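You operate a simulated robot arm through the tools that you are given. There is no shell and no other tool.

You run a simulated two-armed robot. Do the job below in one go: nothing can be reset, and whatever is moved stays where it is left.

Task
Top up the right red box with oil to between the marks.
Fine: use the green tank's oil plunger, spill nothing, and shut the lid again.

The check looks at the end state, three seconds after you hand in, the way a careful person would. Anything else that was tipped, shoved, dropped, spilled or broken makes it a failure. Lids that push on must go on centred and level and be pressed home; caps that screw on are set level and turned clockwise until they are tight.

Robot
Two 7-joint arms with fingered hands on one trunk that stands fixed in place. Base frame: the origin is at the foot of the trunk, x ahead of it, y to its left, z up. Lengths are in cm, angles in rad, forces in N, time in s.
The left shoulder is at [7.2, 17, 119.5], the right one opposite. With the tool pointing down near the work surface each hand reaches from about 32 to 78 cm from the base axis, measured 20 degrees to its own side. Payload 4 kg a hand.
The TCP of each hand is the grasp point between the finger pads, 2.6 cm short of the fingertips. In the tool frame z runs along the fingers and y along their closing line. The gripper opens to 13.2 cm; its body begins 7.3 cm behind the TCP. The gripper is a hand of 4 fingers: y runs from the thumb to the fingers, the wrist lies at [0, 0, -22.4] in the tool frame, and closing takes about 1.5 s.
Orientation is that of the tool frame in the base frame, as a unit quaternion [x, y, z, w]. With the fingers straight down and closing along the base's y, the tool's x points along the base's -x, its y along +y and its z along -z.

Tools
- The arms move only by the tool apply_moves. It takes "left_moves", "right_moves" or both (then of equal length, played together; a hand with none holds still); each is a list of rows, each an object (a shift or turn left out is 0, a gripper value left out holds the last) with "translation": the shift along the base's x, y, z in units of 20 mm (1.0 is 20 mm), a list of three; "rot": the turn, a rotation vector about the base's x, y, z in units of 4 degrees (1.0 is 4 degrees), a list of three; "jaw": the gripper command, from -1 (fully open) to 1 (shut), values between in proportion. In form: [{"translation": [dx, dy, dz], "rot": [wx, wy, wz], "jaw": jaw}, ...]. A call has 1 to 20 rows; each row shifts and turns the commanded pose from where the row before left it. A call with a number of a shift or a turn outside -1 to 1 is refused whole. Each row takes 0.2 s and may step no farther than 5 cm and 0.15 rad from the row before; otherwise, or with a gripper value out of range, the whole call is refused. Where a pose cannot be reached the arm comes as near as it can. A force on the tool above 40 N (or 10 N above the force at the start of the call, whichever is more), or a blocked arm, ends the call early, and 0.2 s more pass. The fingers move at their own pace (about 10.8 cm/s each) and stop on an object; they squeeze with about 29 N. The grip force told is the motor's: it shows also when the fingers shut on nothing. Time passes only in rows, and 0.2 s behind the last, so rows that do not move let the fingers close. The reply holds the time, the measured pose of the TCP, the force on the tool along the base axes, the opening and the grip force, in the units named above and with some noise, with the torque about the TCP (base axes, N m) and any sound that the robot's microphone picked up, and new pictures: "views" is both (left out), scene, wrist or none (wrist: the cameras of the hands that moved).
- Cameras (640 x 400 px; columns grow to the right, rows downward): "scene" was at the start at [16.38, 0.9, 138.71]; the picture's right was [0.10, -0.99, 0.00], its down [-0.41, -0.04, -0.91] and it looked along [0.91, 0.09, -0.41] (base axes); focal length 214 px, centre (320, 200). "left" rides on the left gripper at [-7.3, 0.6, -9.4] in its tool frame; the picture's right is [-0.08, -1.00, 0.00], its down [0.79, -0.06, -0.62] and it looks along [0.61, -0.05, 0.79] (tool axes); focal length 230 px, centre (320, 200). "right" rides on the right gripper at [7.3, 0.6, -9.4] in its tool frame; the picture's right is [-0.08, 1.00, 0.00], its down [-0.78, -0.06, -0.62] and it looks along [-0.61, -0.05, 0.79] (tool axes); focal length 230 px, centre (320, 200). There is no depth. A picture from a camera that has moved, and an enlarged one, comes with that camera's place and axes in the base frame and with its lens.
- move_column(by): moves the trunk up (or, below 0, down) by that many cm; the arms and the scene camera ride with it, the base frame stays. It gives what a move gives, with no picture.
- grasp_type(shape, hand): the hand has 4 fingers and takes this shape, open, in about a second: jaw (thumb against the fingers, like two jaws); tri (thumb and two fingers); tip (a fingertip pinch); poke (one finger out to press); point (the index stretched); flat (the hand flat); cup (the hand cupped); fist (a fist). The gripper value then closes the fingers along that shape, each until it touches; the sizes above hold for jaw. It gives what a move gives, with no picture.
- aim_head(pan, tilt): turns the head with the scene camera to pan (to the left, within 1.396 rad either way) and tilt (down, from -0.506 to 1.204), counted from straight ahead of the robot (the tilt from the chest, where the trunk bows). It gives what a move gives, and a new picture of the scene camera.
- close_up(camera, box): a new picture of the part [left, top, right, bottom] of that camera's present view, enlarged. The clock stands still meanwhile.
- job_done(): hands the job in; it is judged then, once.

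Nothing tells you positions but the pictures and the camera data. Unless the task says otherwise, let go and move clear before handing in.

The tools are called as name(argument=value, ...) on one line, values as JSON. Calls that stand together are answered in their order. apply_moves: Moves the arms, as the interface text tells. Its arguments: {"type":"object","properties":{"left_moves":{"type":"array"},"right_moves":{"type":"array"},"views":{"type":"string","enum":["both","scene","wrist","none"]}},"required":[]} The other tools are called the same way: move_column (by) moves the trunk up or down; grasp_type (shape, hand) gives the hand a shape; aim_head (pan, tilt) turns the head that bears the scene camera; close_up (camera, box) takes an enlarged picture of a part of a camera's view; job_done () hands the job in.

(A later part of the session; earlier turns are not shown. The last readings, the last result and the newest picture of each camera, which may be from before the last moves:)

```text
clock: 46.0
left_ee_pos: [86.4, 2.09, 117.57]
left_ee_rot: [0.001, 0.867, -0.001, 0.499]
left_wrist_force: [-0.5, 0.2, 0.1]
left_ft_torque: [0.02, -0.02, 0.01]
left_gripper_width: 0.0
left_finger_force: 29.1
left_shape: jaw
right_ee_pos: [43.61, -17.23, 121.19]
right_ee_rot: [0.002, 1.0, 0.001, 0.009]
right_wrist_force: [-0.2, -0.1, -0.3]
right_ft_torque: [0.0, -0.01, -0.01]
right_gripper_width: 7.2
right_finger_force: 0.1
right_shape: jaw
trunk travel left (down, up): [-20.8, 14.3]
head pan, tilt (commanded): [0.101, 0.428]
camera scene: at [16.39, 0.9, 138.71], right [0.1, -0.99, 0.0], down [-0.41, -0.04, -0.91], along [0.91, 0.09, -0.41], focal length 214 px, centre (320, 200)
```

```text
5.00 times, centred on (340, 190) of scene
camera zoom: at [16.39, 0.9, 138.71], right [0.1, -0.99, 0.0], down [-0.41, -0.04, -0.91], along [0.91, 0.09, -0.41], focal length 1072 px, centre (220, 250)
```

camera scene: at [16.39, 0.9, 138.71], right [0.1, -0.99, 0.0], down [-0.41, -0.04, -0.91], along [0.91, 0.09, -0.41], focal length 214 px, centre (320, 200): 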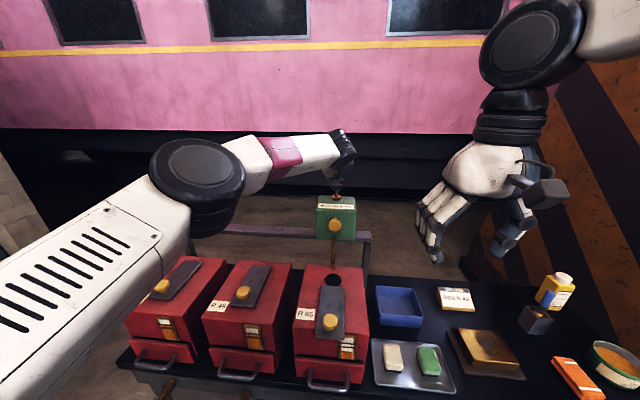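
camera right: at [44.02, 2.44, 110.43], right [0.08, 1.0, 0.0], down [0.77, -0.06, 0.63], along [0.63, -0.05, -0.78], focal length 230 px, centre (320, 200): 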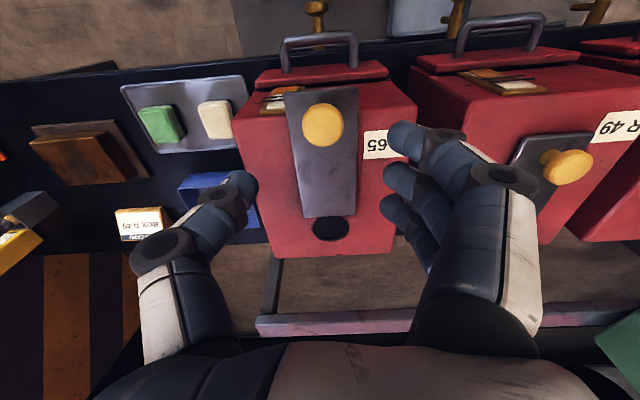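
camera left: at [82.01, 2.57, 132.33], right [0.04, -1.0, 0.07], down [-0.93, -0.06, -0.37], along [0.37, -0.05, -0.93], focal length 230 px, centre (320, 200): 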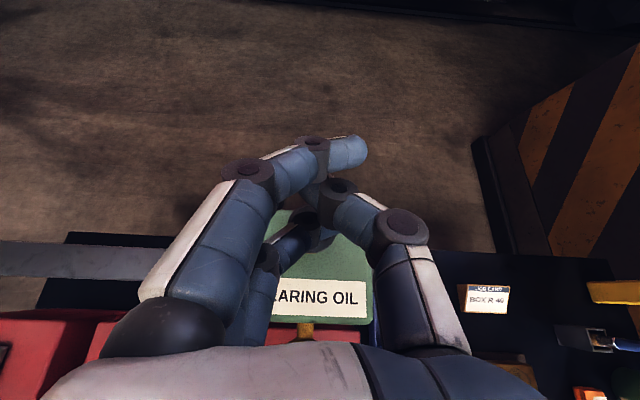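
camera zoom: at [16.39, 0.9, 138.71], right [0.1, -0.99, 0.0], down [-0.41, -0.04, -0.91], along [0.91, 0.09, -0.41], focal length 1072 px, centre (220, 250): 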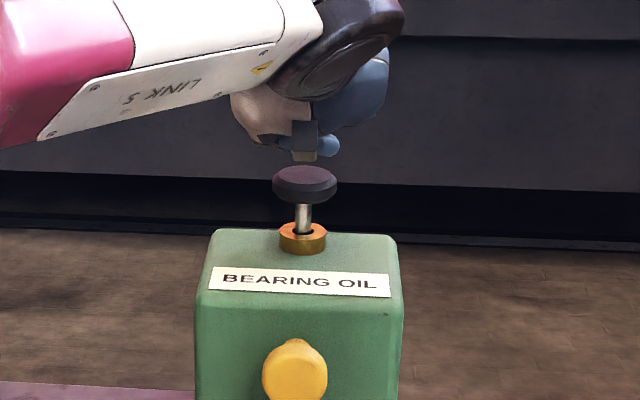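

apply_moves(left_moves=[{"translation": [0, 0, -0.2]}, {"translation": [0, 0, -0.2]}, {"translation": [0, 0, -0.15]}, {"translation": [0, 0, -0.15]}], views="none")

close_up(camera="scene", box=[300, 150, 380, 230])

close_up(camera="scene", box=[320, 325, 380, 365])

```text
clock: 47.0
left_ee_pos: [86.37, 1.98, 116.17]
left_ee_rot: [0.0, 0.866, 0.0, 0.499]
left_wrist_force: [-0.7, 0.3, 0.5]
left_ft_torque: [0.02, -0.03, 0.02]
left_gripper_width: 0.0
left_finger_force: 29.3
left_shape: jaw
right_ee_pos: [43.63, -17.2, 121.13]
right_ee_rot: [0.001, 1.0, 0.002, 0.009]
right_wrist_force: [-0.1, -0.2, 0.5]
right_ft_torque: [0.02, -0.02, 0.02]
right_gripper_width: 7.18
right_finger_force: 0.1
right_shape: jaw
trunk travel left (down, up): [-20.8, 14.3]
head pan, tilt (commanded): [0.101, 0.428]
```

```text
5.00 times, centred on (340, 190) of scene
camera zoom: at [16.39, 0.9, 138.71], right [0.1, -0.99, 0.0], down [-0.41, -0.04, -0.91], along [0.91, 0.09, -0.41], focal length 1072 px, centre (220, 250)
```

zoom: 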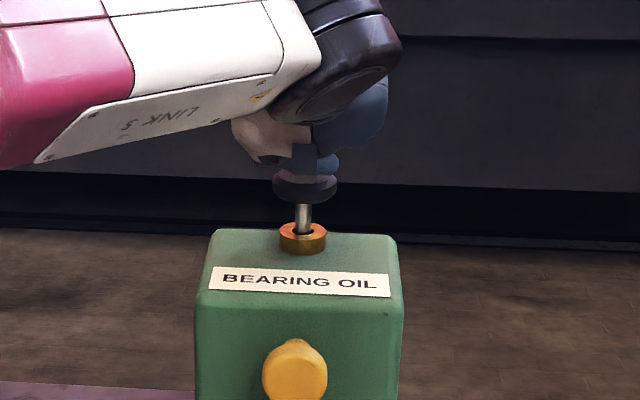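

```text
10.00 times, centred on (350, 345) of scene
camera zoom: at [16.39, 0.9, 138.71], right [0.1, -0.99, 0.0], down [-0.41, -0.04, -0.91], along [0.91, 0.09, -0.41], focal length 2145 px, centre (20, -1250)
```

zoom: 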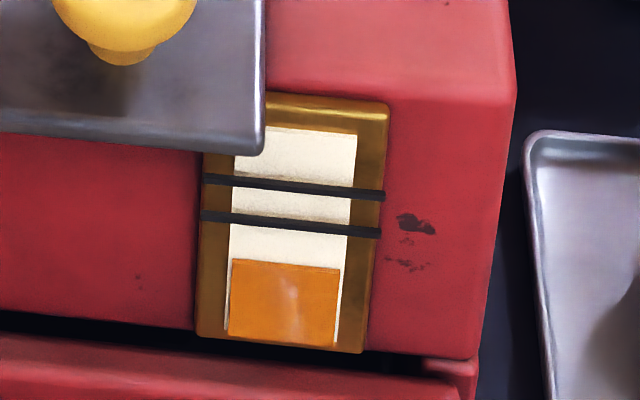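

The fingers are just above the plunger. I'll continue in 2–3 mm steps, checking force and gauge.

apply_moves(left_moves=[{"translation": [0, 0, -0.12]}, {"translation": [0, 0, -0.12]}, {"translation": [0, 0, -0.12]}, {"translation": [0, 0, -0.12]}], views="none")

close_up(camera="scene", box=[300, 150, 380, 230])

close_up(camera="scene", box=[320, 325, 380, 365])

```text
clock: 48.0
left_ee_pos: [86.39, 2.13, 115.4]
left_ee_rot: [0.001, 0.866, 0.0, 0.5]
left_wrist_force: [1.7, 0.0, 5.7]
left_ft_torque: [-0.06, -0.05, -0.03]
left_gripper_width: 0.0
left_finger_force: 29.0
left_shape: jaw
right_ee_pos: [43.55, -17.07, 121.28]
right_ee_rot: [0.001, 1.0, 0.001, 0.008]
right_wrist_force: [-0.2, -0.1, 1.4]
right_ft_torque: [-0.03, 0.02, 0.01]
right_gripper_width: 7.19
right_finger_force: 0.0
right_shape: jaw
trunk travel left (down, up): [-20.8, 14.3]
head pan, tilt (commanded): [0.101, 0.428]
```

```text
5.00 times, centred on (340, 190) of scene
camera zoom: at [16.33, 0.91, 138.72], right [0.1, -0.99, 0.0], down [-0.41, -0.04, -0.91], along [0.91, 0.09, -0.41], focal length 1072 px, centre (220, 250)
```

zoom: 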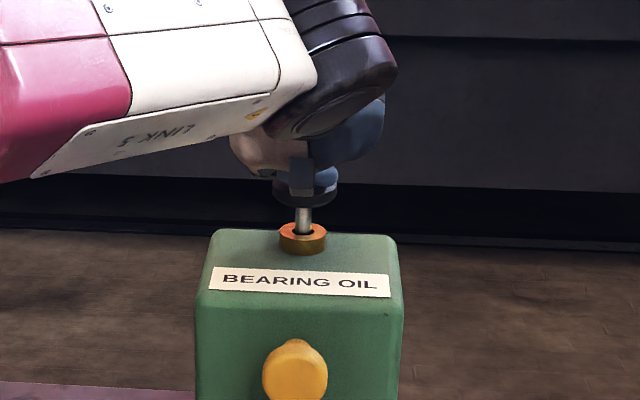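

```text
10.00 times, centred on (350, 345) of scene
camera zoom: at [16.33, 0.91, 138.72], right [0.1, -0.99, 0.0], down [-0.41, -0.04, -0.91], along [0.91, 0.09, -0.41], focal length 2145 px, centre (20, -1250)
```

zoom: 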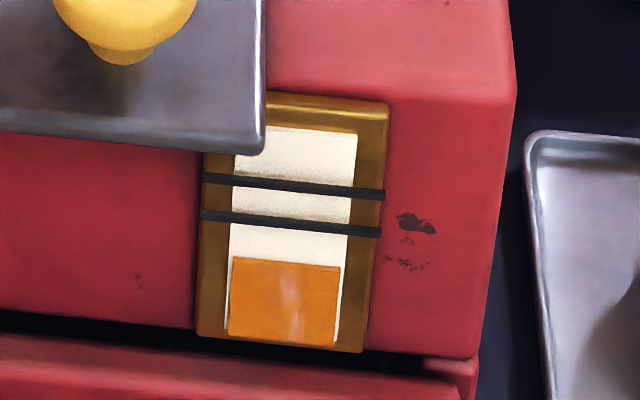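

Contact at about 6 N, and the level has crept up a hair, so the pump delivers with travel. I'll press on slowly.

apply_moves(left_moves=[{"translation": [0, 0, -0.12]}, {"translation": [0, 0, -0.12]}, {"translation": [0, 0, -0.12]}, {"translation": [0, 0, -0.12]}], views="none")

close_up(camera="scene", box=[300, 150, 380, 230])

close_up(camera="scene", box=[320, 325, 380, 365])

close_up(camera="scene", box=[290, 220, 380, 310])

```text
clock: 49.0
left_ee_pos: [86.38, 2.02, 114.44]
left_ee_rot: [0.0, 0.866, 0.0, 0.499]
left_wrist_force: [0.7, 0.4, 6.7]
left_ft_torque: [-0.11, -0.08, 0.02]
left_gripper_width: 0.01
left_finger_force: 29.2
left_shape: jaw
right_ee_pos: [43.71, -17.27, 121.2]
right_ee_rot: [0.001, 1.0, 0.002, 0.009]
right_wrist_force: [-0.3, 0.0, -0.5]
right_ft_torque: [0.01, -0.02, 0.0]
right_gripper_width: 7.17
right_finger_force: 0.1
right_shape: jaw
trunk travel left (down, up): [-20.8, 14.3]
head pan, tilt (commanded): [0.101, 0.428]
```

```text
5.00 times, centred on (340, 190) of scene
camera zoom: at [16.31, 0.9, 138.73], right [0.1, -0.99, 0.0], down [-0.41, -0.04, -0.91], along [0.91, 0.09, -0.41], focal length 1072 px, centre (220, 250)
```

zoom: 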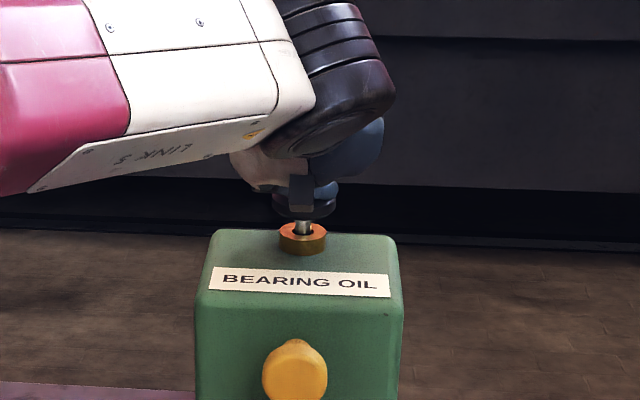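

```text
10.00 times, centred on (350, 345) of scene
camera zoom: at [16.31, 0.9, 138.73], right [0.1, -0.99, 0.0], down [-0.41, -0.04, -0.91], along [0.91, 0.09, -0.41], focal length 2145 px, centre (20, -1250)
```

zoom: 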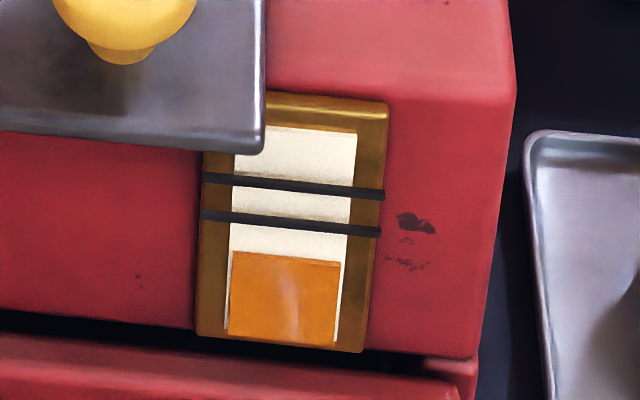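

```text
4.44 times, centred on (335, 265) of scene
camera zoom: at [16.31, 0.9, 138.73], right [0.1, -0.99, 0.0], down [-0.41, -0.04, -0.91], along [0.91, 0.09, -0.41], focal length 953 px, centre (253, -89)
```

zoom: 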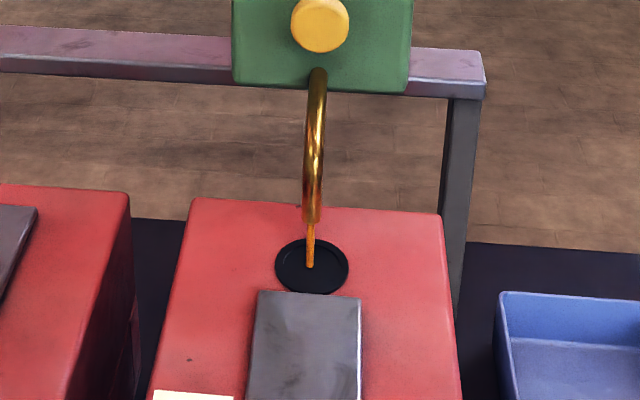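

Oil is running cleanly into the hole and the level is rising. I'll keep pressing to the end of the stroke.

apply_moves(left_moves=[{"translation": [0, 0, -0.12]}, {"translation": [0, 0, -0.12]}, {"translation": [0, 0, -0.12]}, {"translation": [0, 0, -0.1]}], views="none")

close_up(camera="scene", box=[300, 150, 380, 230])

close_up(camera="scene", box=[320, 325, 380, 365])

close_up(camera="scene", box=[290, 220, 380, 310])

```text
clock: 50.0
left_ee_pos: [86.4, 1.97, 113.56]
left_ee_rot: [-0.001, 0.866, 0.0, 0.5]
left_wrist_force: [1.5, 1.5, 9.9]
left_ft_torque: [-0.11, -0.09, 0.01]
left_gripper_width: 0.0
left_finger_force: 28.7
left_shape: jaw
right_ee_pos: [43.59, -17.22, 121.36]
right_ee_rot: [0.001, 1.0, 0.003, 0.009]
right_wrist_force: [-0.8, -0.7, -0.4]
right_ft_torque: [0.05, 0.0, 0.03]
right_gripper_width: 7.19
right_finger_force: 0.1
right_shape: jaw
trunk travel left (down, up): [-20.8, 14.3]
head pan, tilt (commanded): [0.101, 0.428]
heard: click
```

```text
5.00 times, centred on (340, 190) of scene
camera zoom: at [16.26, 0.92, 138.73], right [0.1, -0.99, 0.0], down [-0.41, -0.04, -0.91], along [0.91, 0.09, -0.41], focal length 1072 px, centre (220, 250)
```

zoom: 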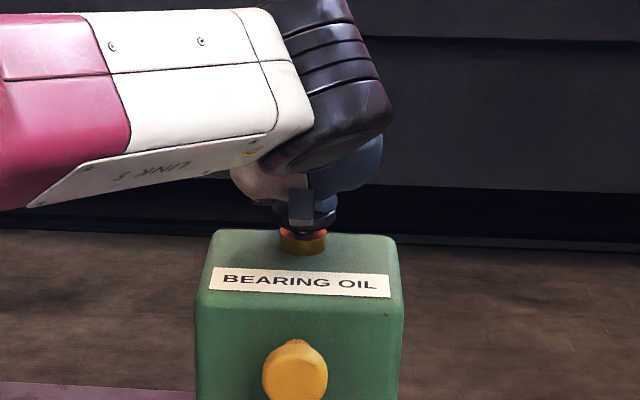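

```text
10.00 times, centred on (350, 345) of scene
camera zoom: at [16.26, 0.92, 138.73], right [0.1, -0.99, 0.0], down [-0.41, -0.04, -0.91], along [0.91, 0.09, -0.41], focal length 2145 px, centre (20, -1250)
```

zoom: 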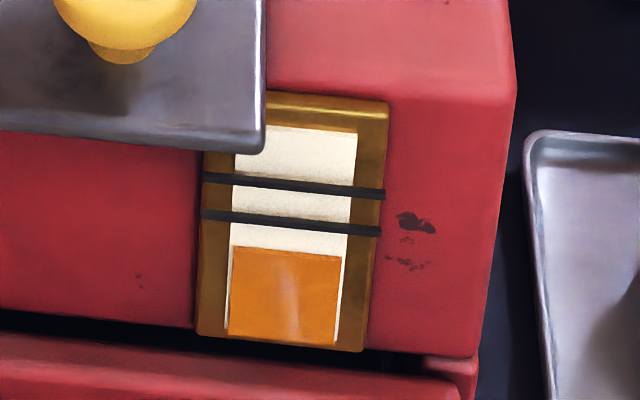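

```text
4.44 times, centred on (335, 265) of scene
camera zoom: at [16.26, 0.92, 138.73], right [0.1, -0.99, 0.0], down [-0.41, -0.04, -0.91], along [0.91, 0.09, -0.41], focal length 953 px, centre (253, -89)
```

zoom: 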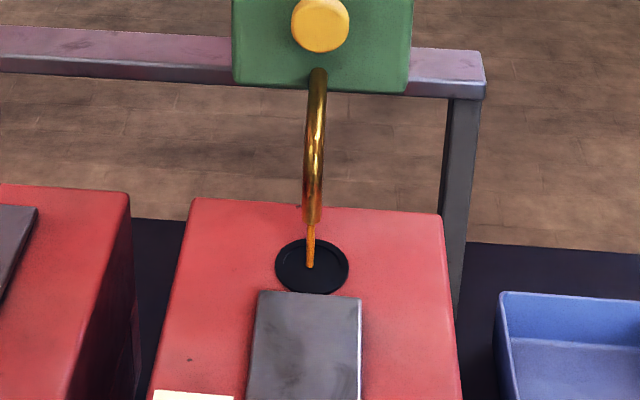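

A click marks the end of the stroke. I'll hold a moment to let the stream finish and read the gauge.

apply_moves(left_moves=[{}, {}, {}, {}, {}], views="none")

close_up(camera="scene", box=[320, 325, 380, 365])

close_up(camera="scene", box=[290, 220, 380, 310])

```text
clock: 51.2
left_ee_pos: [86.26, 1.99, 113.48]
left_ee_rot: [-0.001, 0.866, 0.001, 0.5]
left_wrist_force: [1.5, 1.5, 10.2]
left_ft_torque: [-0.11, -0.03, 0.01]
left_gripper_width: 0.0
left_finger_force: 29.1
left_shape: jaw
right_ee_pos: [43.53, -17.24, 121.31]
right_ee_rot: [0.001, 1.0, 0.001, 0.009]
right_wrist_force: [-0.6, -0.2, 0.8]
right_ft_torque: [0.02, 0.03, 0.0]
right_gripper_width: 7.18
right_finger_force: 0.1
right_shape: jaw
trunk travel left (down, up): [-20.8, 14.3]
head pan, tilt (commanded): [0.101, 0.428]
```

```text
10.00 times, centred on (350, 345) of scene
camera zoom: at [16.27, 0.92, 138.73], right [0.1, -0.99, 0.0], down [-0.41, -0.04, -0.91], along [0.91, 0.09, -0.41], focal length 2145 px, centre (20, -1250)
```

zoom: 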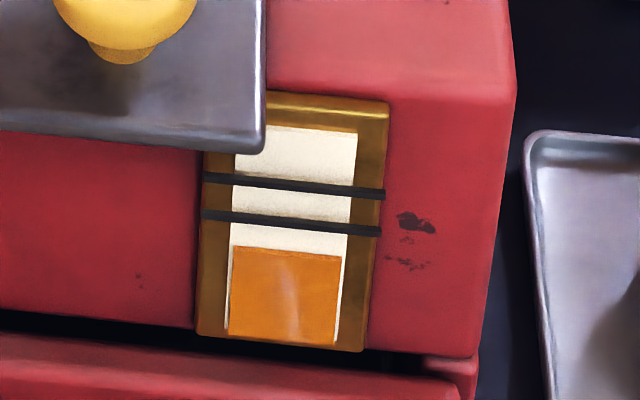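

```text
4.44 times, centred on (335, 265) of scene
camera zoom: at [16.27, 0.92, 138.73], right [0.1, -0.99, 0.0], down [-0.41, -0.04, -0.91], along [0.91, 0.09, -0.41], focal length 953 px, centre (253, -89)
```

zoom: 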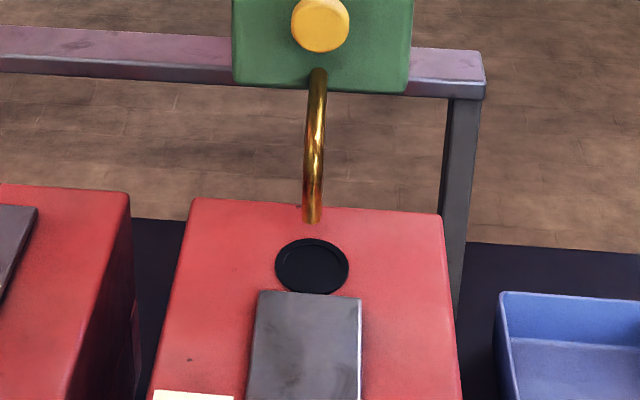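

The stream stopped cleanly; one full stroke raised the level about a third of the way to the lower mark. About four more strokes should put it mid-way between the marks. I'll lift and see whether the plunger springs back.

apply_moves(left_moves=[{"translation": [0, 0, 0.3]}, {"translation": [0, 0, 0.4]}, {"translation": [0, 0, 0.4]}, {"translation": [0, 0, 0.4]}, {}], views="none")

close_up(camera="scene", box=[300, 150, 380, 230])

```text
clock: 52.4
left_ee_pos: [86.37, 2.08, 116.47]
left_ee_rot: [0.0, 0.866, -0.001, 0.499]
left_wrist_force: [0.8, -0.4, -0.5]
left_ft_torque: [0.0, 0.0, 0.01]
left_gripper_width: 0.01
left_finger_force: 29.0
left_shape: jaw
right_ee_pos: [43.79, -17.14, 121.17]
right_ee_rot: [0.001, 1.0, 0.002, 0.009]
right_wrist_force: [0.5, 0.8, -0.1]
right_ft_torque: [-0.01, 0.01, -0.01]
right_gripper_width: 7.18
right_finger_force: 0.1
right_shape: jaw
trunk travel left (down, up): [-20.8, 14.3]
head pan, tilt (commanded): [0.101, 0.428]
```

```text
5.00 times, centred on (340, 190) of scene
camera zoom: at [16.39, 0.9, 138.71], right [0.1, -0.99, 0.0], down [-0.41, -0.04, -0.91], along [0.91, 0.09, -0.41], focal length 1072 px, centre (220, 250)
```

zoom: 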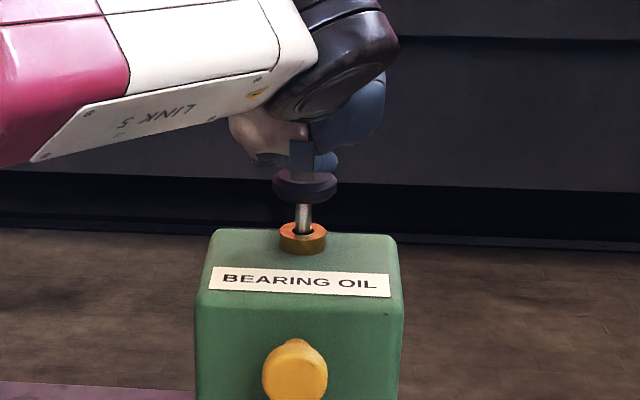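

The plunger springs back fully. Second stroke at the same depth.

apply_moves(left_moves=[{"translation": [0, 0, -0.3]}, {"translation": [0, 0, -0.2]}, {"translation": [0, 0, -0.2]}, {"translation": [0, 0, -0.2]}, {"translation": [0, 0, -0.2]}, {"translation": [0, 0, -0.2]}, {"translation": [0, 0, -0.2]}, {}, {}, {}, {}, {}], views="none")

close_up(camera="scene", box=[320, 325, 380, 365])

close_up(camera="scene", box=[290, 220, 380, 310])

```text
clock: 55.0
left_ee_pos: [86.43, 2.02, 113.48]
left_ee_rot: [0.0, 0.866, 0.0, 0.5]
left_wrist_force: [1.4, 1.3, 10.1]
left_ft_torque: [-0.09, -0.05, 0.01]
left_gripper_width: 0.0
left_finger_force: 28.8
left_shape: jaw
right_ee_pos: [43.57, -17.15, 121.32]
right_ee_rot: [0.001, 1.0, 0.001, 0.009]
right_wrist_force: [0.0, 0.4, 0.1]
right_ft_torque: [0.01, 0.01, 0.04]
right_gripper_width: 7.18
right_finger_force: 0.1
right_shape: jaw
trunk travel left (down, up): [-20.8, 14.3]
head pan, tilt (commanded): [0.101, 0.428]
heard: click
```

```text
10.00 times, centred on (350, 345) of scene
camera zoom: at [16.26, 0.92, 138.73], right [0.1, -0.99, 0.0], down [-0.41, -0.04, -0.91], along [0.91, 0.09, -0.41], focal length 2145 px, centre (20, -1250)
```

zoom: 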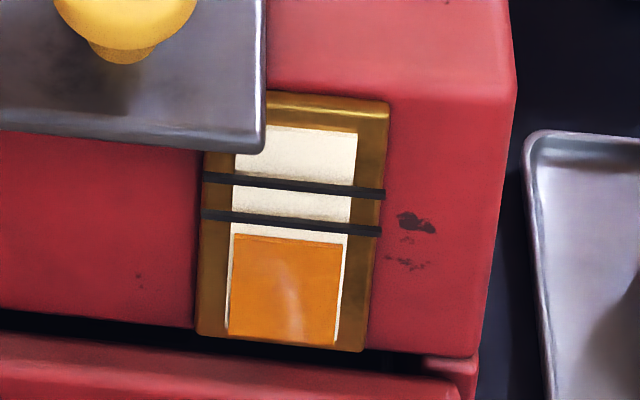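

```text
4.44 times, centred on (335, 265) of scene
camera zoom: at [16.26, 0.92, 138.73], right [0.1, -0.99, 0.0], down [-0.41, -0.04, -0.91], along [0.91, 0.09, -0.41], focal length 953 px, centre (253, -89)
```

zoom: 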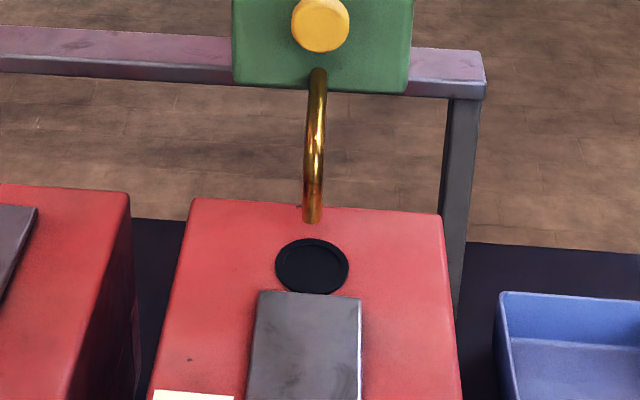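

Same increment, no spill. Third stroke.

apply_moves(left_moves=[{"translation": [0, 0, 0.4]}, {"translation": [0, 0, 0.5]}, {"translation": [0, 0, 0.6]}, {}, {"translation": [0, 0, -0.3]}, {"translation": [0, 0, -0.2]}, {"translation": [0, 0, -0.2]}, {"translation": [0, 0, -0.2]}, {"translation": [0, 0, -0.2]}, {"translation": [0, 0, -0.2]}, {"translation": [0, 0, -0.2]}, {}, {}, {}, {}, {}], views="none")

close_up(camera="scene", box=[320, 325, 380, 365])

close_up(camera="scene", box=[290, 220, 380, 310])

```text
clock: 58.4
left_ee_pos: [86.4, 2.06, 113.51]
left_ee_rot: [0.0, 0.866, 0.001, 0.499]
left_wrist_force: [2.0, 1.6, 10.3]
left_ft_torque: [-0.11, -0.05, 0.04]
left_gripper_width: 0.0
left_finger_force: 29.6
left_shape: jaw
right_ee_pos: [43.48, -17.23, 121.24]
right_ee_rot: [0.001, 1.0, 0.001, 0.009]
right_wrist_force: [-0.3, 0.2, -0.1]
right_ft_torque: [-0.01, -0.01, -0.02]
right_gripper_width: 7.17
right_finger_force: 0.1
right_shape: jaw
trunk travel left (down, up): [-20.8, 14.3]
head pan, tilt (commanded): [0.101, 0.428]
heard: click
```

```text
10.00 times, centred on (350, 345) of scene
camera zoom: at [16.27, 0.91, 138.73], right [0.1, -0.99, 0.0], down [-0.41, -0.04, -0.91], along [0.91, 0.09, -0.41], focal length 2145 px, centre (20, -1250)
```

zoom: 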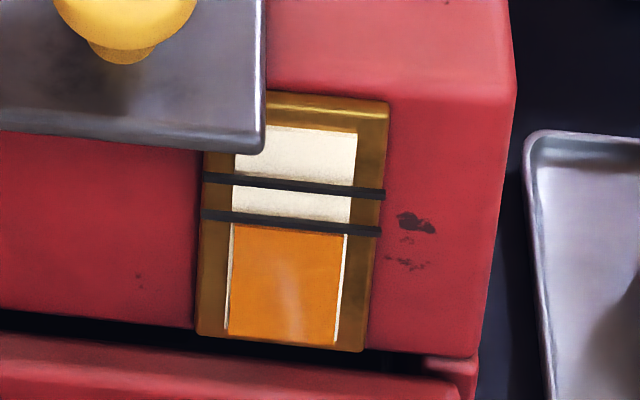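

```text
4.44 times, centred on (335, 265) of scene
camera zoom: at [16.27, 0.91, 138.73], right [0.1, -0.99, 0.0], down [-0.41, -0.04, -0.91], along [0.91, 0.09, -0.41], focal length 953 px, centre (253, -89)
```

zoom: 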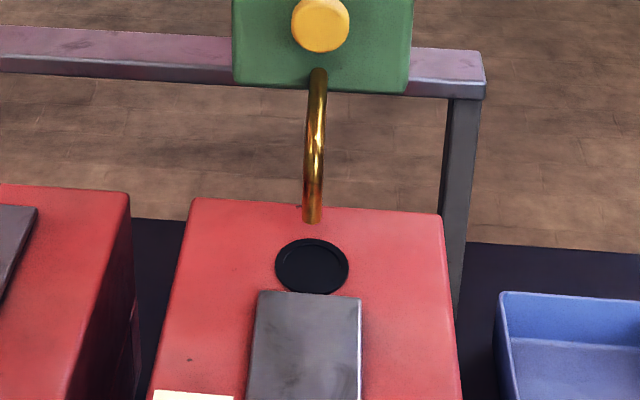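

The level has reached the lower mark. Fourth stroke, then I'll read the gauge again.

apply_moves(left_moves=[{"translation": [0, 0, 0.4]}, {"translation": [0, 0, 0.5]}, {"translation": [0, 0, 0.6]}, {}, {"translation": [0, 0, -0.3]}, {"translation": [0, 0, -0.2]}, {"translation": [0, 0, -0.2]}, {"translation": [0, 0, -0.2]}, {"translation": [0, 0, -0.2]}, {"translation": [0, 0, -0.2]}, {"translation": [0, 0, -0.2]}, {}, {}, {}, {}, {}], views="none")

close_up(camera="scene", box=[320, 325, 380, 365])

close_up(camera="scene", box=[290, 220, 380, 310])

```text
clock: 61.8
left_ee_pos: [86.37, 2.14, 113.55]
left_ee_rot: [0.0, 0.866, 0.0, 0.5]
left_wrist_force: [1.8, 0.6, 11.1]
left_ft_torque: [-0.11, -0.07, 0.0]
left_gripper_width: 0.0
left_finger_force: 29.1
left_shape: jaw
right_ee_pos: [43.48, -17.21, 121.26]
right_ee_rot: [0.001, 1.0, 0.001, 0.009]
right_wrist_force: [-0.1, 0.2, -0.8]
right_ft_torque: [0.0, -0.02, -0.03]
right_gripper_width: 7.19
right_finger_force: 0.0
right_shape: jaw
trunk travel left (down, up): [-20.8, 14.3]
head pan, tilt (commanded): [0.101, 0.428]
heard: click
```

```text
10.00 times, centred on (350, 345) of scene
camera zoom: at [16.28, 0.91, 138.73], right [0.1, -0.99, 0.0], down [-0.41, -0.04, -0.91], along [0.91, 0.09, -0.41], focal length 2145 px, centre (20, -1250)
```

zoom: 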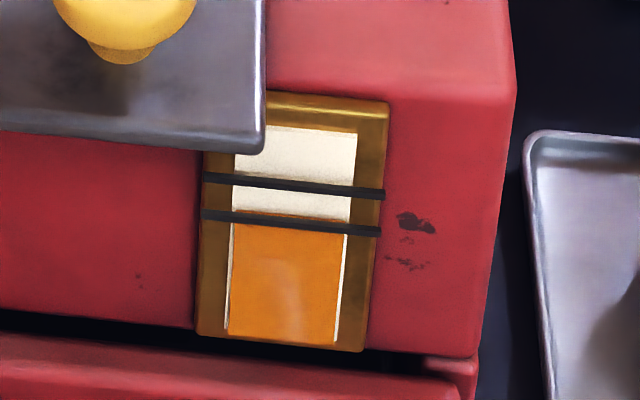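

```text
4.44 times, centred on (335, 265) of scene
camera zoom: at [16.28, 0.91, 138.73], right [0.1, -0.99, 0.0], down [-0.41, -0.04, -0.91], along [0.91, 0.09, -0.41], focal length 953 px, centre (253, -89)
```

zoom: 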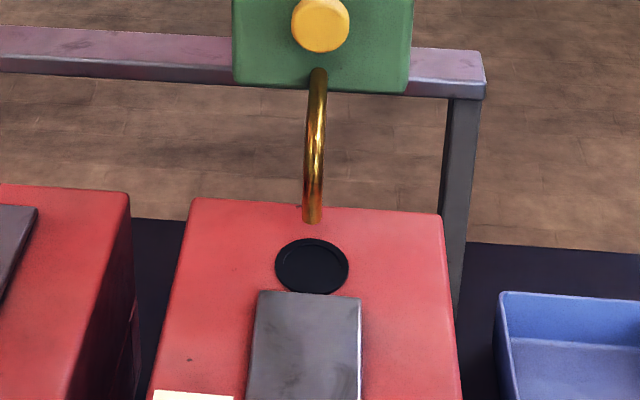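

The level is just above the lower mark. One more stroke should centre it with margin to the upper mark.

apply_moves(left_moves=[{"translation": [0, 0, 0.4]}, {"translation": [0, 0, 0.5]}, {"translation": [0, 0, 0.6]}, {}, {"translation": [0, 0, -0.3]}, {"translation": [0, 0, -0.2]}, {"translation": [0, 0, -0.2]}, {"translation": [0, 0, -0.2]}, {"translation": [0, 0, -0.2]}, {"translation": [0, 0, -0.2]}, {"translation": [0, 0, -0.2]}, {}, {}, {}, {}, {}], views="none")

close_up(camera="scene", box=[320, 325, 380, 365])

close_up(camera="scene", box=[290, 220, 380, 310])

```text
clock: 65.2
left_ee_pos: [86.5, 2.04, 113.51]
left_ee_rot: [0.0, 0.866, 0.0, 0.5]
left_wrist_force: [-0.5, 1.8, 10.7]
left_ft_torque: [-0.07, 0.01, -0.02]
left_gripper_width: 0.0
left_finger_force: 28.7
left_shape: jaw
right_ee_pos: [43.5, -17.12, 121.23]
right_ee_rot: [0.001, 1.0, 0.001, 0.009]
right_wrist_force: [0.4, -0.3, -0.9]
right_ft_torque: [0.02, 0.01, 0.0]
right_gripper_width: 7.18
right_finger_force: 0.0
right_shape: jaw
trunk travel left (down, up): [-20.8, 14.3]
head pan, tilt (commanded): [0.101, 0.428]
heard: click
```

```text
10.00 times, centred on (350, 345) of scene
camera zoom: at [16.24, 0.93, 138.73], right [0.1, -0.99, 0.0], down [-0.41, -0.04, -0.91], along [0.91, 0.09, -0.41], focal length 2145 px, centre (20, -1250)
```

zoom: 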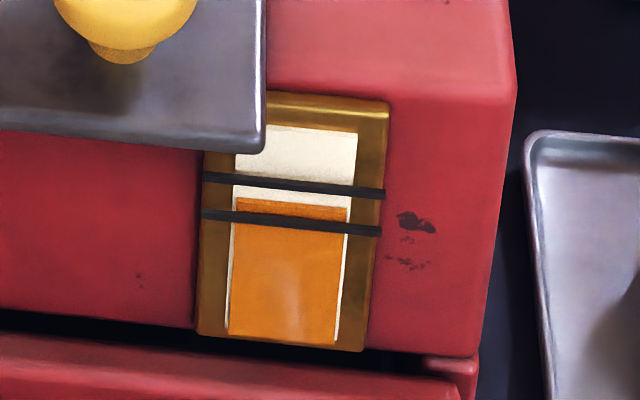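

```text
4.44 times, centred on (335, 265) of scene
camera zoom: at [16.24, 0.93, 138.73], right [0.1, -0.99, 0.0], down [-0.41, -0.04, -0.91], along [0.91, 0.09, -0.41], focal length 953 px, centre (253, -89)
```

zoom: 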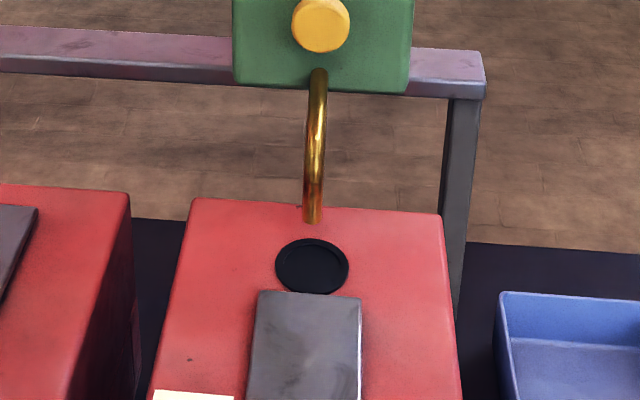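

The oil now sits midway between the two marks and the hole edge is dry. I'll lift the left hand off the plunger and withdraw it well clear.

apply_moves(left_moves=[{"translation": [0, 0, 0.4]}, {"translation": [0, 0, 0.6]}, {"translation": [0, 0, 0.8]}, {"translation": [0, 0, 1]}, {"translation": [0, 0, 1]}, {"translation": [-0.5, 0, 0.8]}, {"translation": [-1, 0, 0.5]}, {"translation": [-1, 0, 0.5]}, {"translation": [-1, 0.3, 0.3]}, {"translation": [-1, 0.6, 0.3]}, {"translation": [-1, 0.8, 0]}, {"translation": [-1, 1, 0]}, {"translation": [-1, 1, 0]}, {"translation": [-1, 1, 0]}, {"translation": [-1, 1, 0]}, {"translation": [-1, 1, 0]}, {"translation": [-1, 1, 0]}, {"translation": [-1, 1, 0]}], views="scene")

close_up(camera="scene", box=[280, 170, 390, 300])

```text
clock: 69.0
left_ee_pos: [61.59, 19.46, 125.85]
left_ee_rot: [0.001, 0.866, -0.001, 0.5]
left_wrist_force: [-0.2, 0.3, 0.5]
left_ft_torque: [0.0, 0.0, -0.04]
left_gripper_width: 0.0
left_finger_force: 28.8
left_shape: jaw
right_ee_pos: [43.61, -17.16, 121.21]
right_ee_rot: [0.0, 1.0, 0.002, 0.009]
right_wrist_force: [-0.4, -0.1, -0.1]
right_ft_torque: [-0.03, 0.0, 0.02]
right_gripper_width: 7.16
right_finger_force: 0.0
right_shape: jaw
trunk travel left (down, up): [-20.8, 14.3]
head pan, tilt (commanded): [0.101, 0.428]
camera scene: at [16.31, 0.95, 138.73], right [0.1, -0.99, 0.0], down [-0.41, -0.04, -0.91], along [0.91, 0.09, -0.41], focal length 214 px, centre (320, 200)
```

scene: 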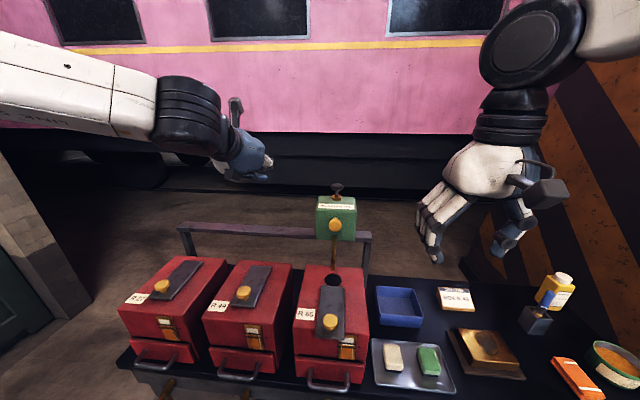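

```text
3.08 times, centred on (335, 235) of scene
camera zoom: at [16.31, 0.95, 138.73], right [0.1, -0.99, 0.0], down [-0.41, -0.04, -0.91], along [0.91, 0.09, -0.41], focal length 660 px, centre (274, 92)
```

zoom: 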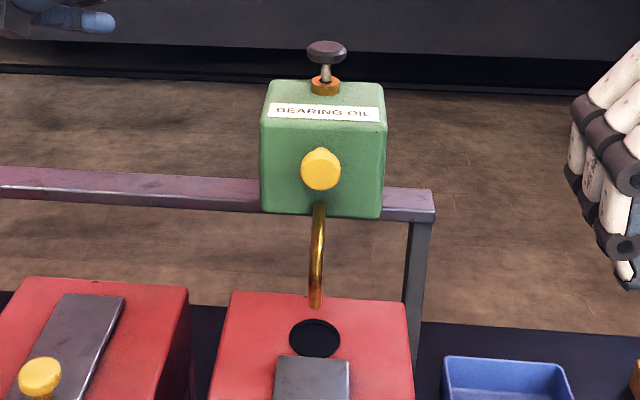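

The plunger has sprung back and all is dry. Now the right hand goes back over the lid knob while the left moves farther away.

apply_moves(left_moves=[{"translation": [-0.6, 0.5, 0.3]}, {"translation": [-0.6, 0.5, 0.3]}, {"translation": [-0.6, 0.5, 0.3]}, {"translation": [-0.6, 0.5, 0.3]}, {"translation": [-0.6, 0.5, 0.3]}, {"translation": [-0.6, 0.5, 0.3]}, {"translation": [-0.6, 0.5, 0.3]}, {"translation": [-0.6, 0.5, 0.3]}, {"translation": [-0.6, 0.5, 0.3]}, {"translation": [-0.6, 0.5, 0.3]}], right_moves=[{"translation": [0.42, 0.96, -0.95], "jaw": -0.1}, {"translation": [0.42, 0.96, -0.95]}, {"translation": [0.42, 0.96, -0.95]}, {"translation": [0.42, 0.96, -0.95]}, {"translation": [0.42, 0.96, -0.95]}, {"translation": [0.42, 0.96, -0.95]}, {"translation": [0.42, 0.96, -0.95]}, {"translation": [0.42, 0.96, -0.95]}, {"translation": [0.42, 0.96, -0.95]}, {"translation": [0.42, 0.96, -0.95]}], views="both")

close_up(camera="right", box=[230, 60, 420, 270])

```text
clock: 71.2
left_ee_pos: [49.39, 29.47, 131.86]
left_ee_rot: [0.0, 0.866, 0.0, 0.499]
left_wrist_force: [0.1, -0.2, 0.2]
left_ft_torque: [0.0, -0.02, -0.03]
left_gripper_width: 0.02
left_finger_force: 28.8
left_shape: jaw
right_ee_pos: [52.01, 1.86, 102.09]
right_ee_rot: [0.002, 1.0, 0.002, 0.007]
right_wrist_force: [-0.7, 0.4, 0.9]
right_ft_torque: [-0.01, -0.02, 0.03]
right_gripper_width: 7.19
right_finger_force: 0.0
right_shape: jaw
trunk travel left (down, up): [-20.8, 14.3]
head pan, tilt (commanded): [0.101, 0.428]
camera scene: at [16.41, 0.96, 138.7], right [0.1, -0.99, 0.0], down [-0.41, -0.04, -0.91], along [0.91, 0.09, -0.41], focal length 214 px, centre (320, 200)
camera right: at [44.66, 2.65, 111.46], right [0.08, 1.0, 0.0], down [0.77, -0.07, 0.63], along [0.63, -0.05, -0.78], focal length 230 px, centre (320, 200)
camera left: at [45.04, 30.07, 142.8], right [0.04, -1.0, 0.07], down [-0.93, -0.06, -0.37], along [0.37, -0.05, -0.93], focal length 230 px, centre (320, 200)
```

scene: 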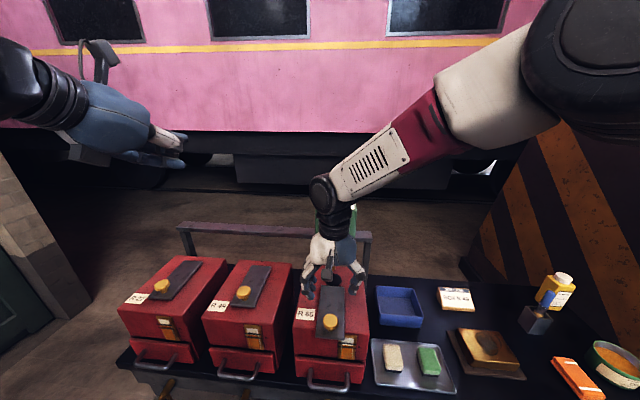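
right: 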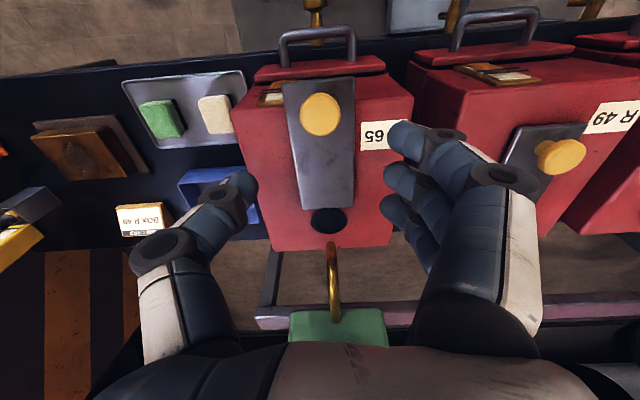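
left: 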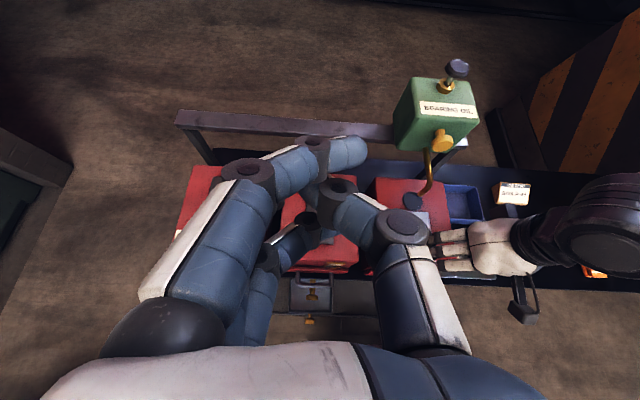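

```text
1.90 times, centred on (325, 165) of right
camera zoom: at [44.66, 2.65, 111.46], right [0.08, 1.0, 0.0], down [0.77, -0.07, 0.63], along [0.63, -0.05, -0.78], focal length 438 px, centre (310, 267)
```

zoom: 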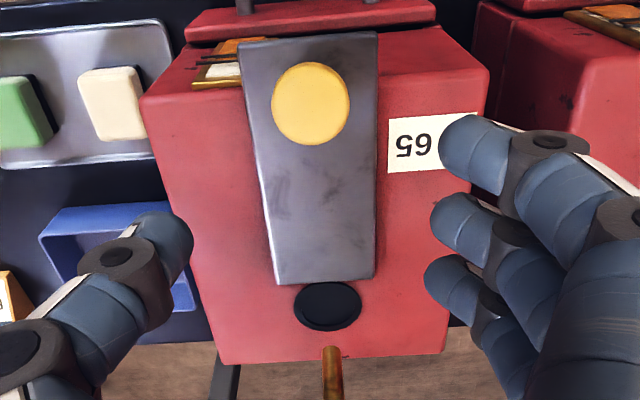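

The knob is under the open hand at about x 51.8. I'll descend and grip it as before.

apply_moves(right_moves=[{"translation": [0, 0, -1]}, {"translation": [0, 0, -1]}, {"translation": [0, 0, -1]}, {"translation": [0, 0, -1]}, {"translation": [0, 0, -0.7]}, {"translation": [0, 0, -0.3]}, {"jaw": 0.2}, {"jaw": 0.5}, {"jaw": 0.8}, {"jaw": 0.8}, {"jaw": 0.8}], views="wrist")

```text
clock: 73.6
left_ee_pos: [49.37, 29.39, 131.76]
left_ee_rot: [0.0, 0.866, 0.001, 0.5]
left_wrist_force: [-0.8, -0.5, -0.3]
left_ft_torque: [0.01, -0.01, -0.02]
left_gripper_width: 0.04
left_finger_force: 29.2
left_shape: jaw
right_ee_pos: [52.02, 1.74, 92.07]
right_ee_rot: [0.002, 1.0, 0.001, 0.008]
right_wrist_force: [-1.2, -7.2, -0.8]
right_ft_torque: [-0.06, 0.03, -0.09]
right_gripper_width: 1.48
right_finger_force: 29.1
right_shape: jaw
trunk travel left (down, up): [-20.8, 14.3]
head pan, tilt (commanded): [0.101, 0.428]
camera right: at [44.59, 2.45, 101.41], right [0.08, 1.0, 0.0], down [0.77, -0.06, 0.63], along [0.63, -0.05, -0.78], focal length 230 px, centre (320, 200)
```

right: 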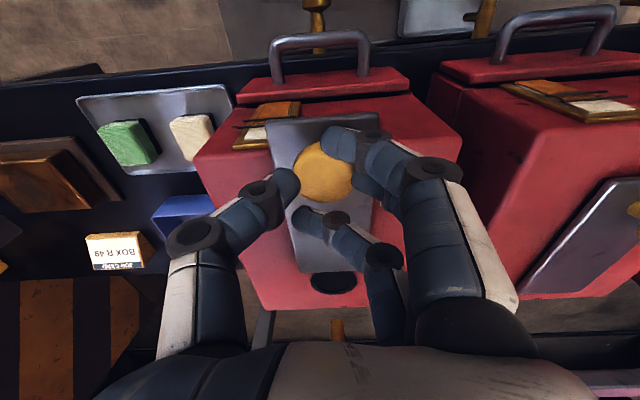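

The knob is held. I'll push the lid back toward +x, watching the force for the closed stop.

apply_moves(right_moves=[{"translation": [0.2, -0.05, 0]}, {"translation": [0.3, 0, 0]}, {"translation": [0.4, 0, 0]}, {"translation": [0.4, 0, 0]}, {"translation": [0.4, 0, 0]}, {"translation": [0.4, 0, 0]}, {"translation": [0.4, 0, 0]}], views="wrist")

close_up(camera="scene", box=[290, 230, 390, 370])

```text
clock: 75.2
left_ee_pos: [49.51, 29.37, 131.7]
left_ee_rot: [0.001, 0.867, -0.001, 0.499]
left_wrist_force: [0.2, 0.3, -0.2]
left_ft_torque: [0.01, 0.0, -0.01]
left_gripper_width: 0.0
left_finger_force: 29.4
left_shape: jaw
right_ee_pos: [57.1, 1.67, 92.07]
right_ee_rot: [0.0, 1.0, 0.001, 0.008]
right_wrist_force: [-0.9, -5.1, -10.7]
right_ft_torque: [-0.08, -0.03, -0.06]
right_gripper_width: 1.5
right_finger_force: 29.0
right_shape: jaw
trunk travel left (down, up): [-20.8, 14.3]
head pan, tilt (commanded): [0.101, 0.428]
camera right: at [49.69, 2.41, 101.49], right [0.08, 1.0, 0.01], down [0.78, -0.07, 0.63], along [0.63, -0.05, -0.78], focal length 230 px, centre (320, 200)
```

right: 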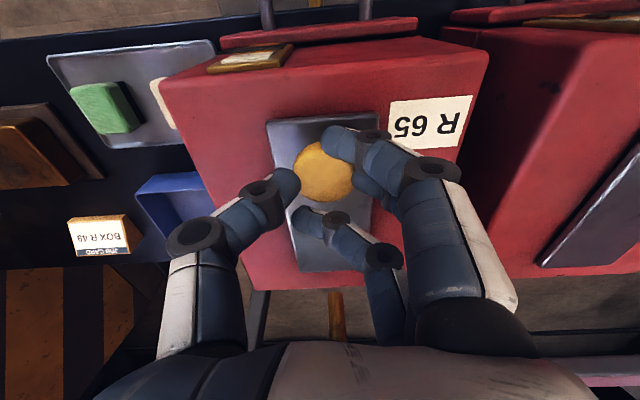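

```text
2.86 times, centred on (340, 300) of scene
camera zoom: at [16.45, 0.84, 138.7], right [0.1, -0.99, 0.0], down [-0.41, -0.04, -0.91], along [0.91, 0.09, -0.41], focal length 613 px, centre (263, -86)
```

zoom: 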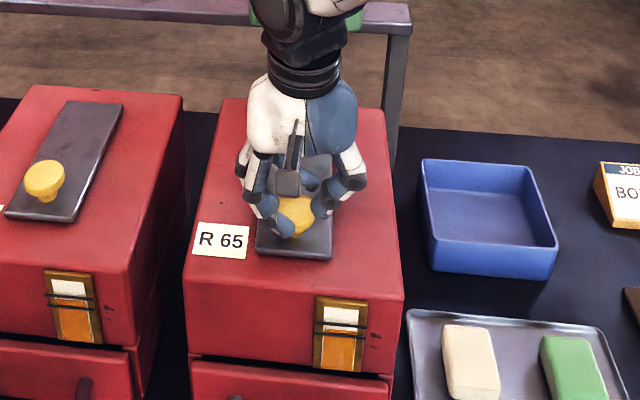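

Sliding well. I'll finish the last 1–2 cm gently until it meets its stop.

apply_moves(right_moves=[{"translation": [0.2, 0, -0.05]}, {"translation": [0.2, 0, 0]}, {"translation": [0.2, 0, 0]}, {"translation": [0.15, 0, 0]}, {"translation": [0.15, 0, 0]}, {"translation": [0.1, 0, 0]}, {"translation": [0.1, 0, 0]}], views="wrist")

close_up(camera="scene", box=[290, 230, 390, 370])

```text
clock: 76.8
left_ee_pos: [49.14, 29.35, 131.98]
left_ee_rot: [0.0, 0.866, 0.0, 0.501]
left_wrist_force: [0.3, -0.8, 0.0]
left_ft_torque: [-0.02, 0.0, -0.06]
left_gripper_width: 0.02
left_finger_force: 29.6
left_shape: jaw
right_ee_pos: [58.63, 1.77, 92.18]
right_ee_rot: [-0.001, 1.0, 0.0, 0.005]
right_wrist_force: [-38.4, -12.0, -1.1]
right_ft_torque: [-0.25, 0.75, 0.18]
right_gripper_width: 1.48
right_finger_force: 29.4
right_shape: jaw
trunk travel left (down, up): [-20.8, 14.3]
head pan, tilt (commanded): [0.101, 0.428]
camera right: at [51.28, 2.48, 101.47], right [0.08, 1.0, 0.0], down [0.78, -0.06, 0.62], along [0.62, -0.05, -0.78], focal length 230 px, centre (320, 200)
```

right: 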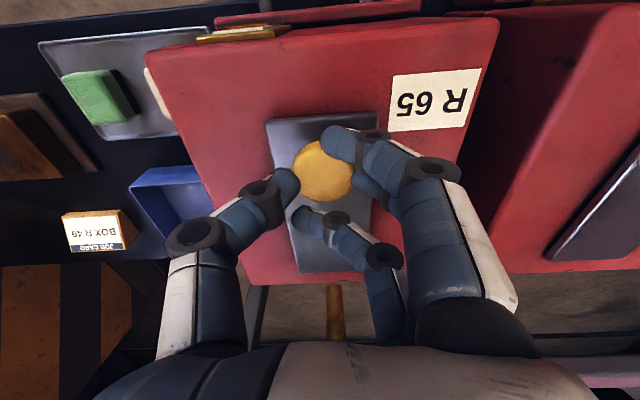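

```text
2.86 times, centred on (340, 300) of scene
camera zoom: at [15.95, 0.76, 138.76], right [0.1, -0.99, 0.0], down [-0.41, -0.04, -0.91], along [0.91, 0.09, -0.41], focal length 613 px, centre (263, -86)
```

zoom: 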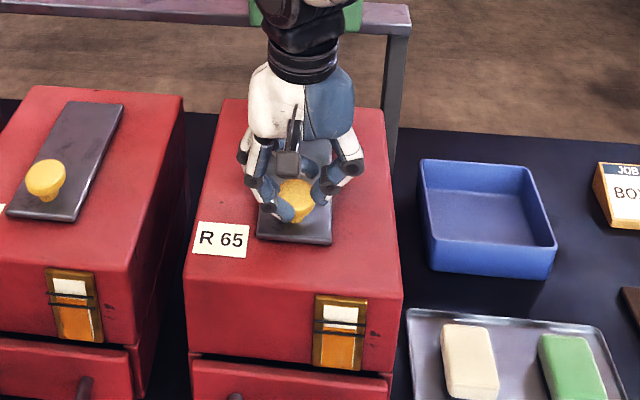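

The lid has met its closed stop (about 38 N). I'll ease off the push, open the fingers and lift straight up.

apply_moves(right_moves=[{"translation": [-0.12, 0.03, 0]}, {}, {"jaw": 0.5}, {"jaw": 0.2}, {"jaw": 0.0}, {"jaw": -0.1}, {"jaw": -0.1}, {"translation": [0, 0, 0.4]}, {"translation": [0, 0, 0.8]}, {"translation": [0, 0, 1]}, {"translation": [0, 0, 1]}, {"translation": [0, 0, 1]}], views="both")

close_up(camera="right", box=[230, 60, 420, 270])

```text
clock: 79.4
left_ee_pos: [49.3, 29.39, 131.83]
left_ee_rot: [0.0, 0.867, 0.0, 0.499]
left_wrist_force: [0.7, -0.6, 0.6]
left_ft_torque: [0.0, 0.01, 0.03]
left_gripper_width: 0.0
left_finger_force: 29.1
left_shape: jaw
right_ee_pos: [58.91, 1.89, 100.63]
right_ee_rot: [0.001, 1.0, 0.001, 0.009]
right_wrist_force: [-0.2, -0.3, -0.2]
right_ft_torque: [0.02, -0.02, 0.0]
right_gripper_width: 7.19
right_finger_force: 0.1
right_shape: jaw
trunk travel left (down, up): [-20.8, 14.3]
head pan, tilt (commanded): [0.101, 0.428]
camera scene: at [16.34, 0.9, 138.72], right [0.1, -0.99, 0.0], down [-0.41, -0.04, -0.91], along [0.91, 0.09, -0.41], focal length 214 px, centre (320, 200)
camera right: at [51.47, 2.62, 109.91], right [0.08, 1.0, 0.0], down [0.77, -0.06, 0.63], along [0.63, -0.05, -0.78], focal length 230 px, centre (320, 200)
```

scene: 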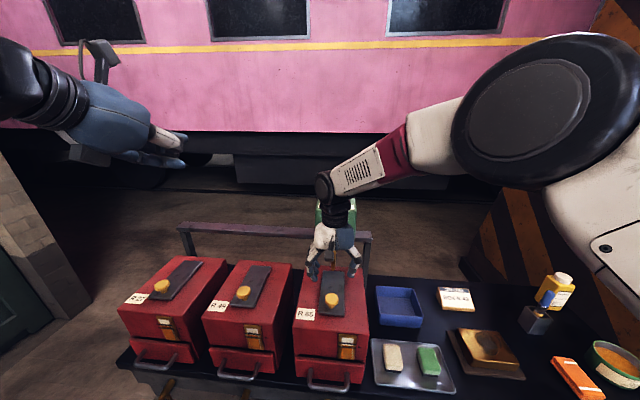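
right: 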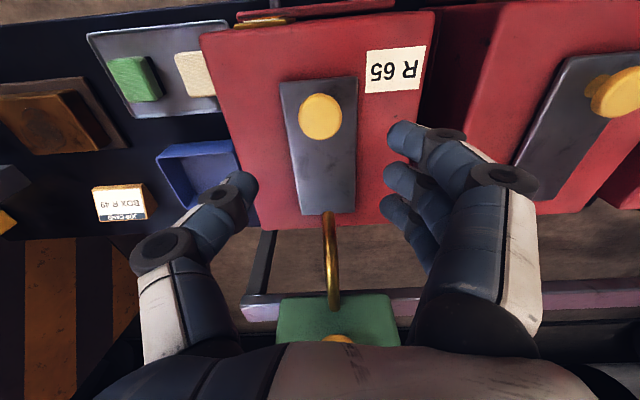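

```text
1.90 times, centred on (325, 165) of right
camera zoom: at [51.47, 2.62, 109.91], right [0.08, 1.0, 0.0], down [0.77, -0.06, 0.63], along [0.63, -0.05, -0.78], focal length 438 px, centre (310, 267)
```

zoom: 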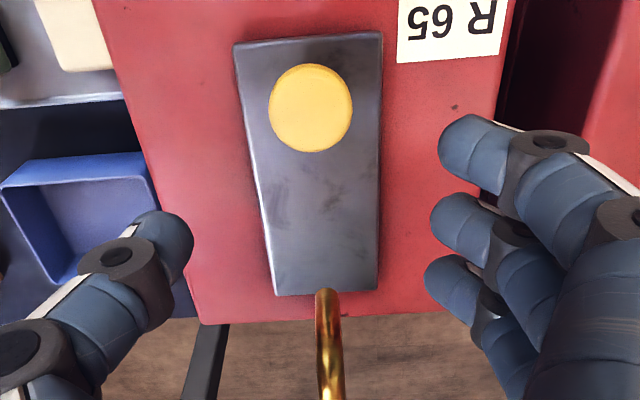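

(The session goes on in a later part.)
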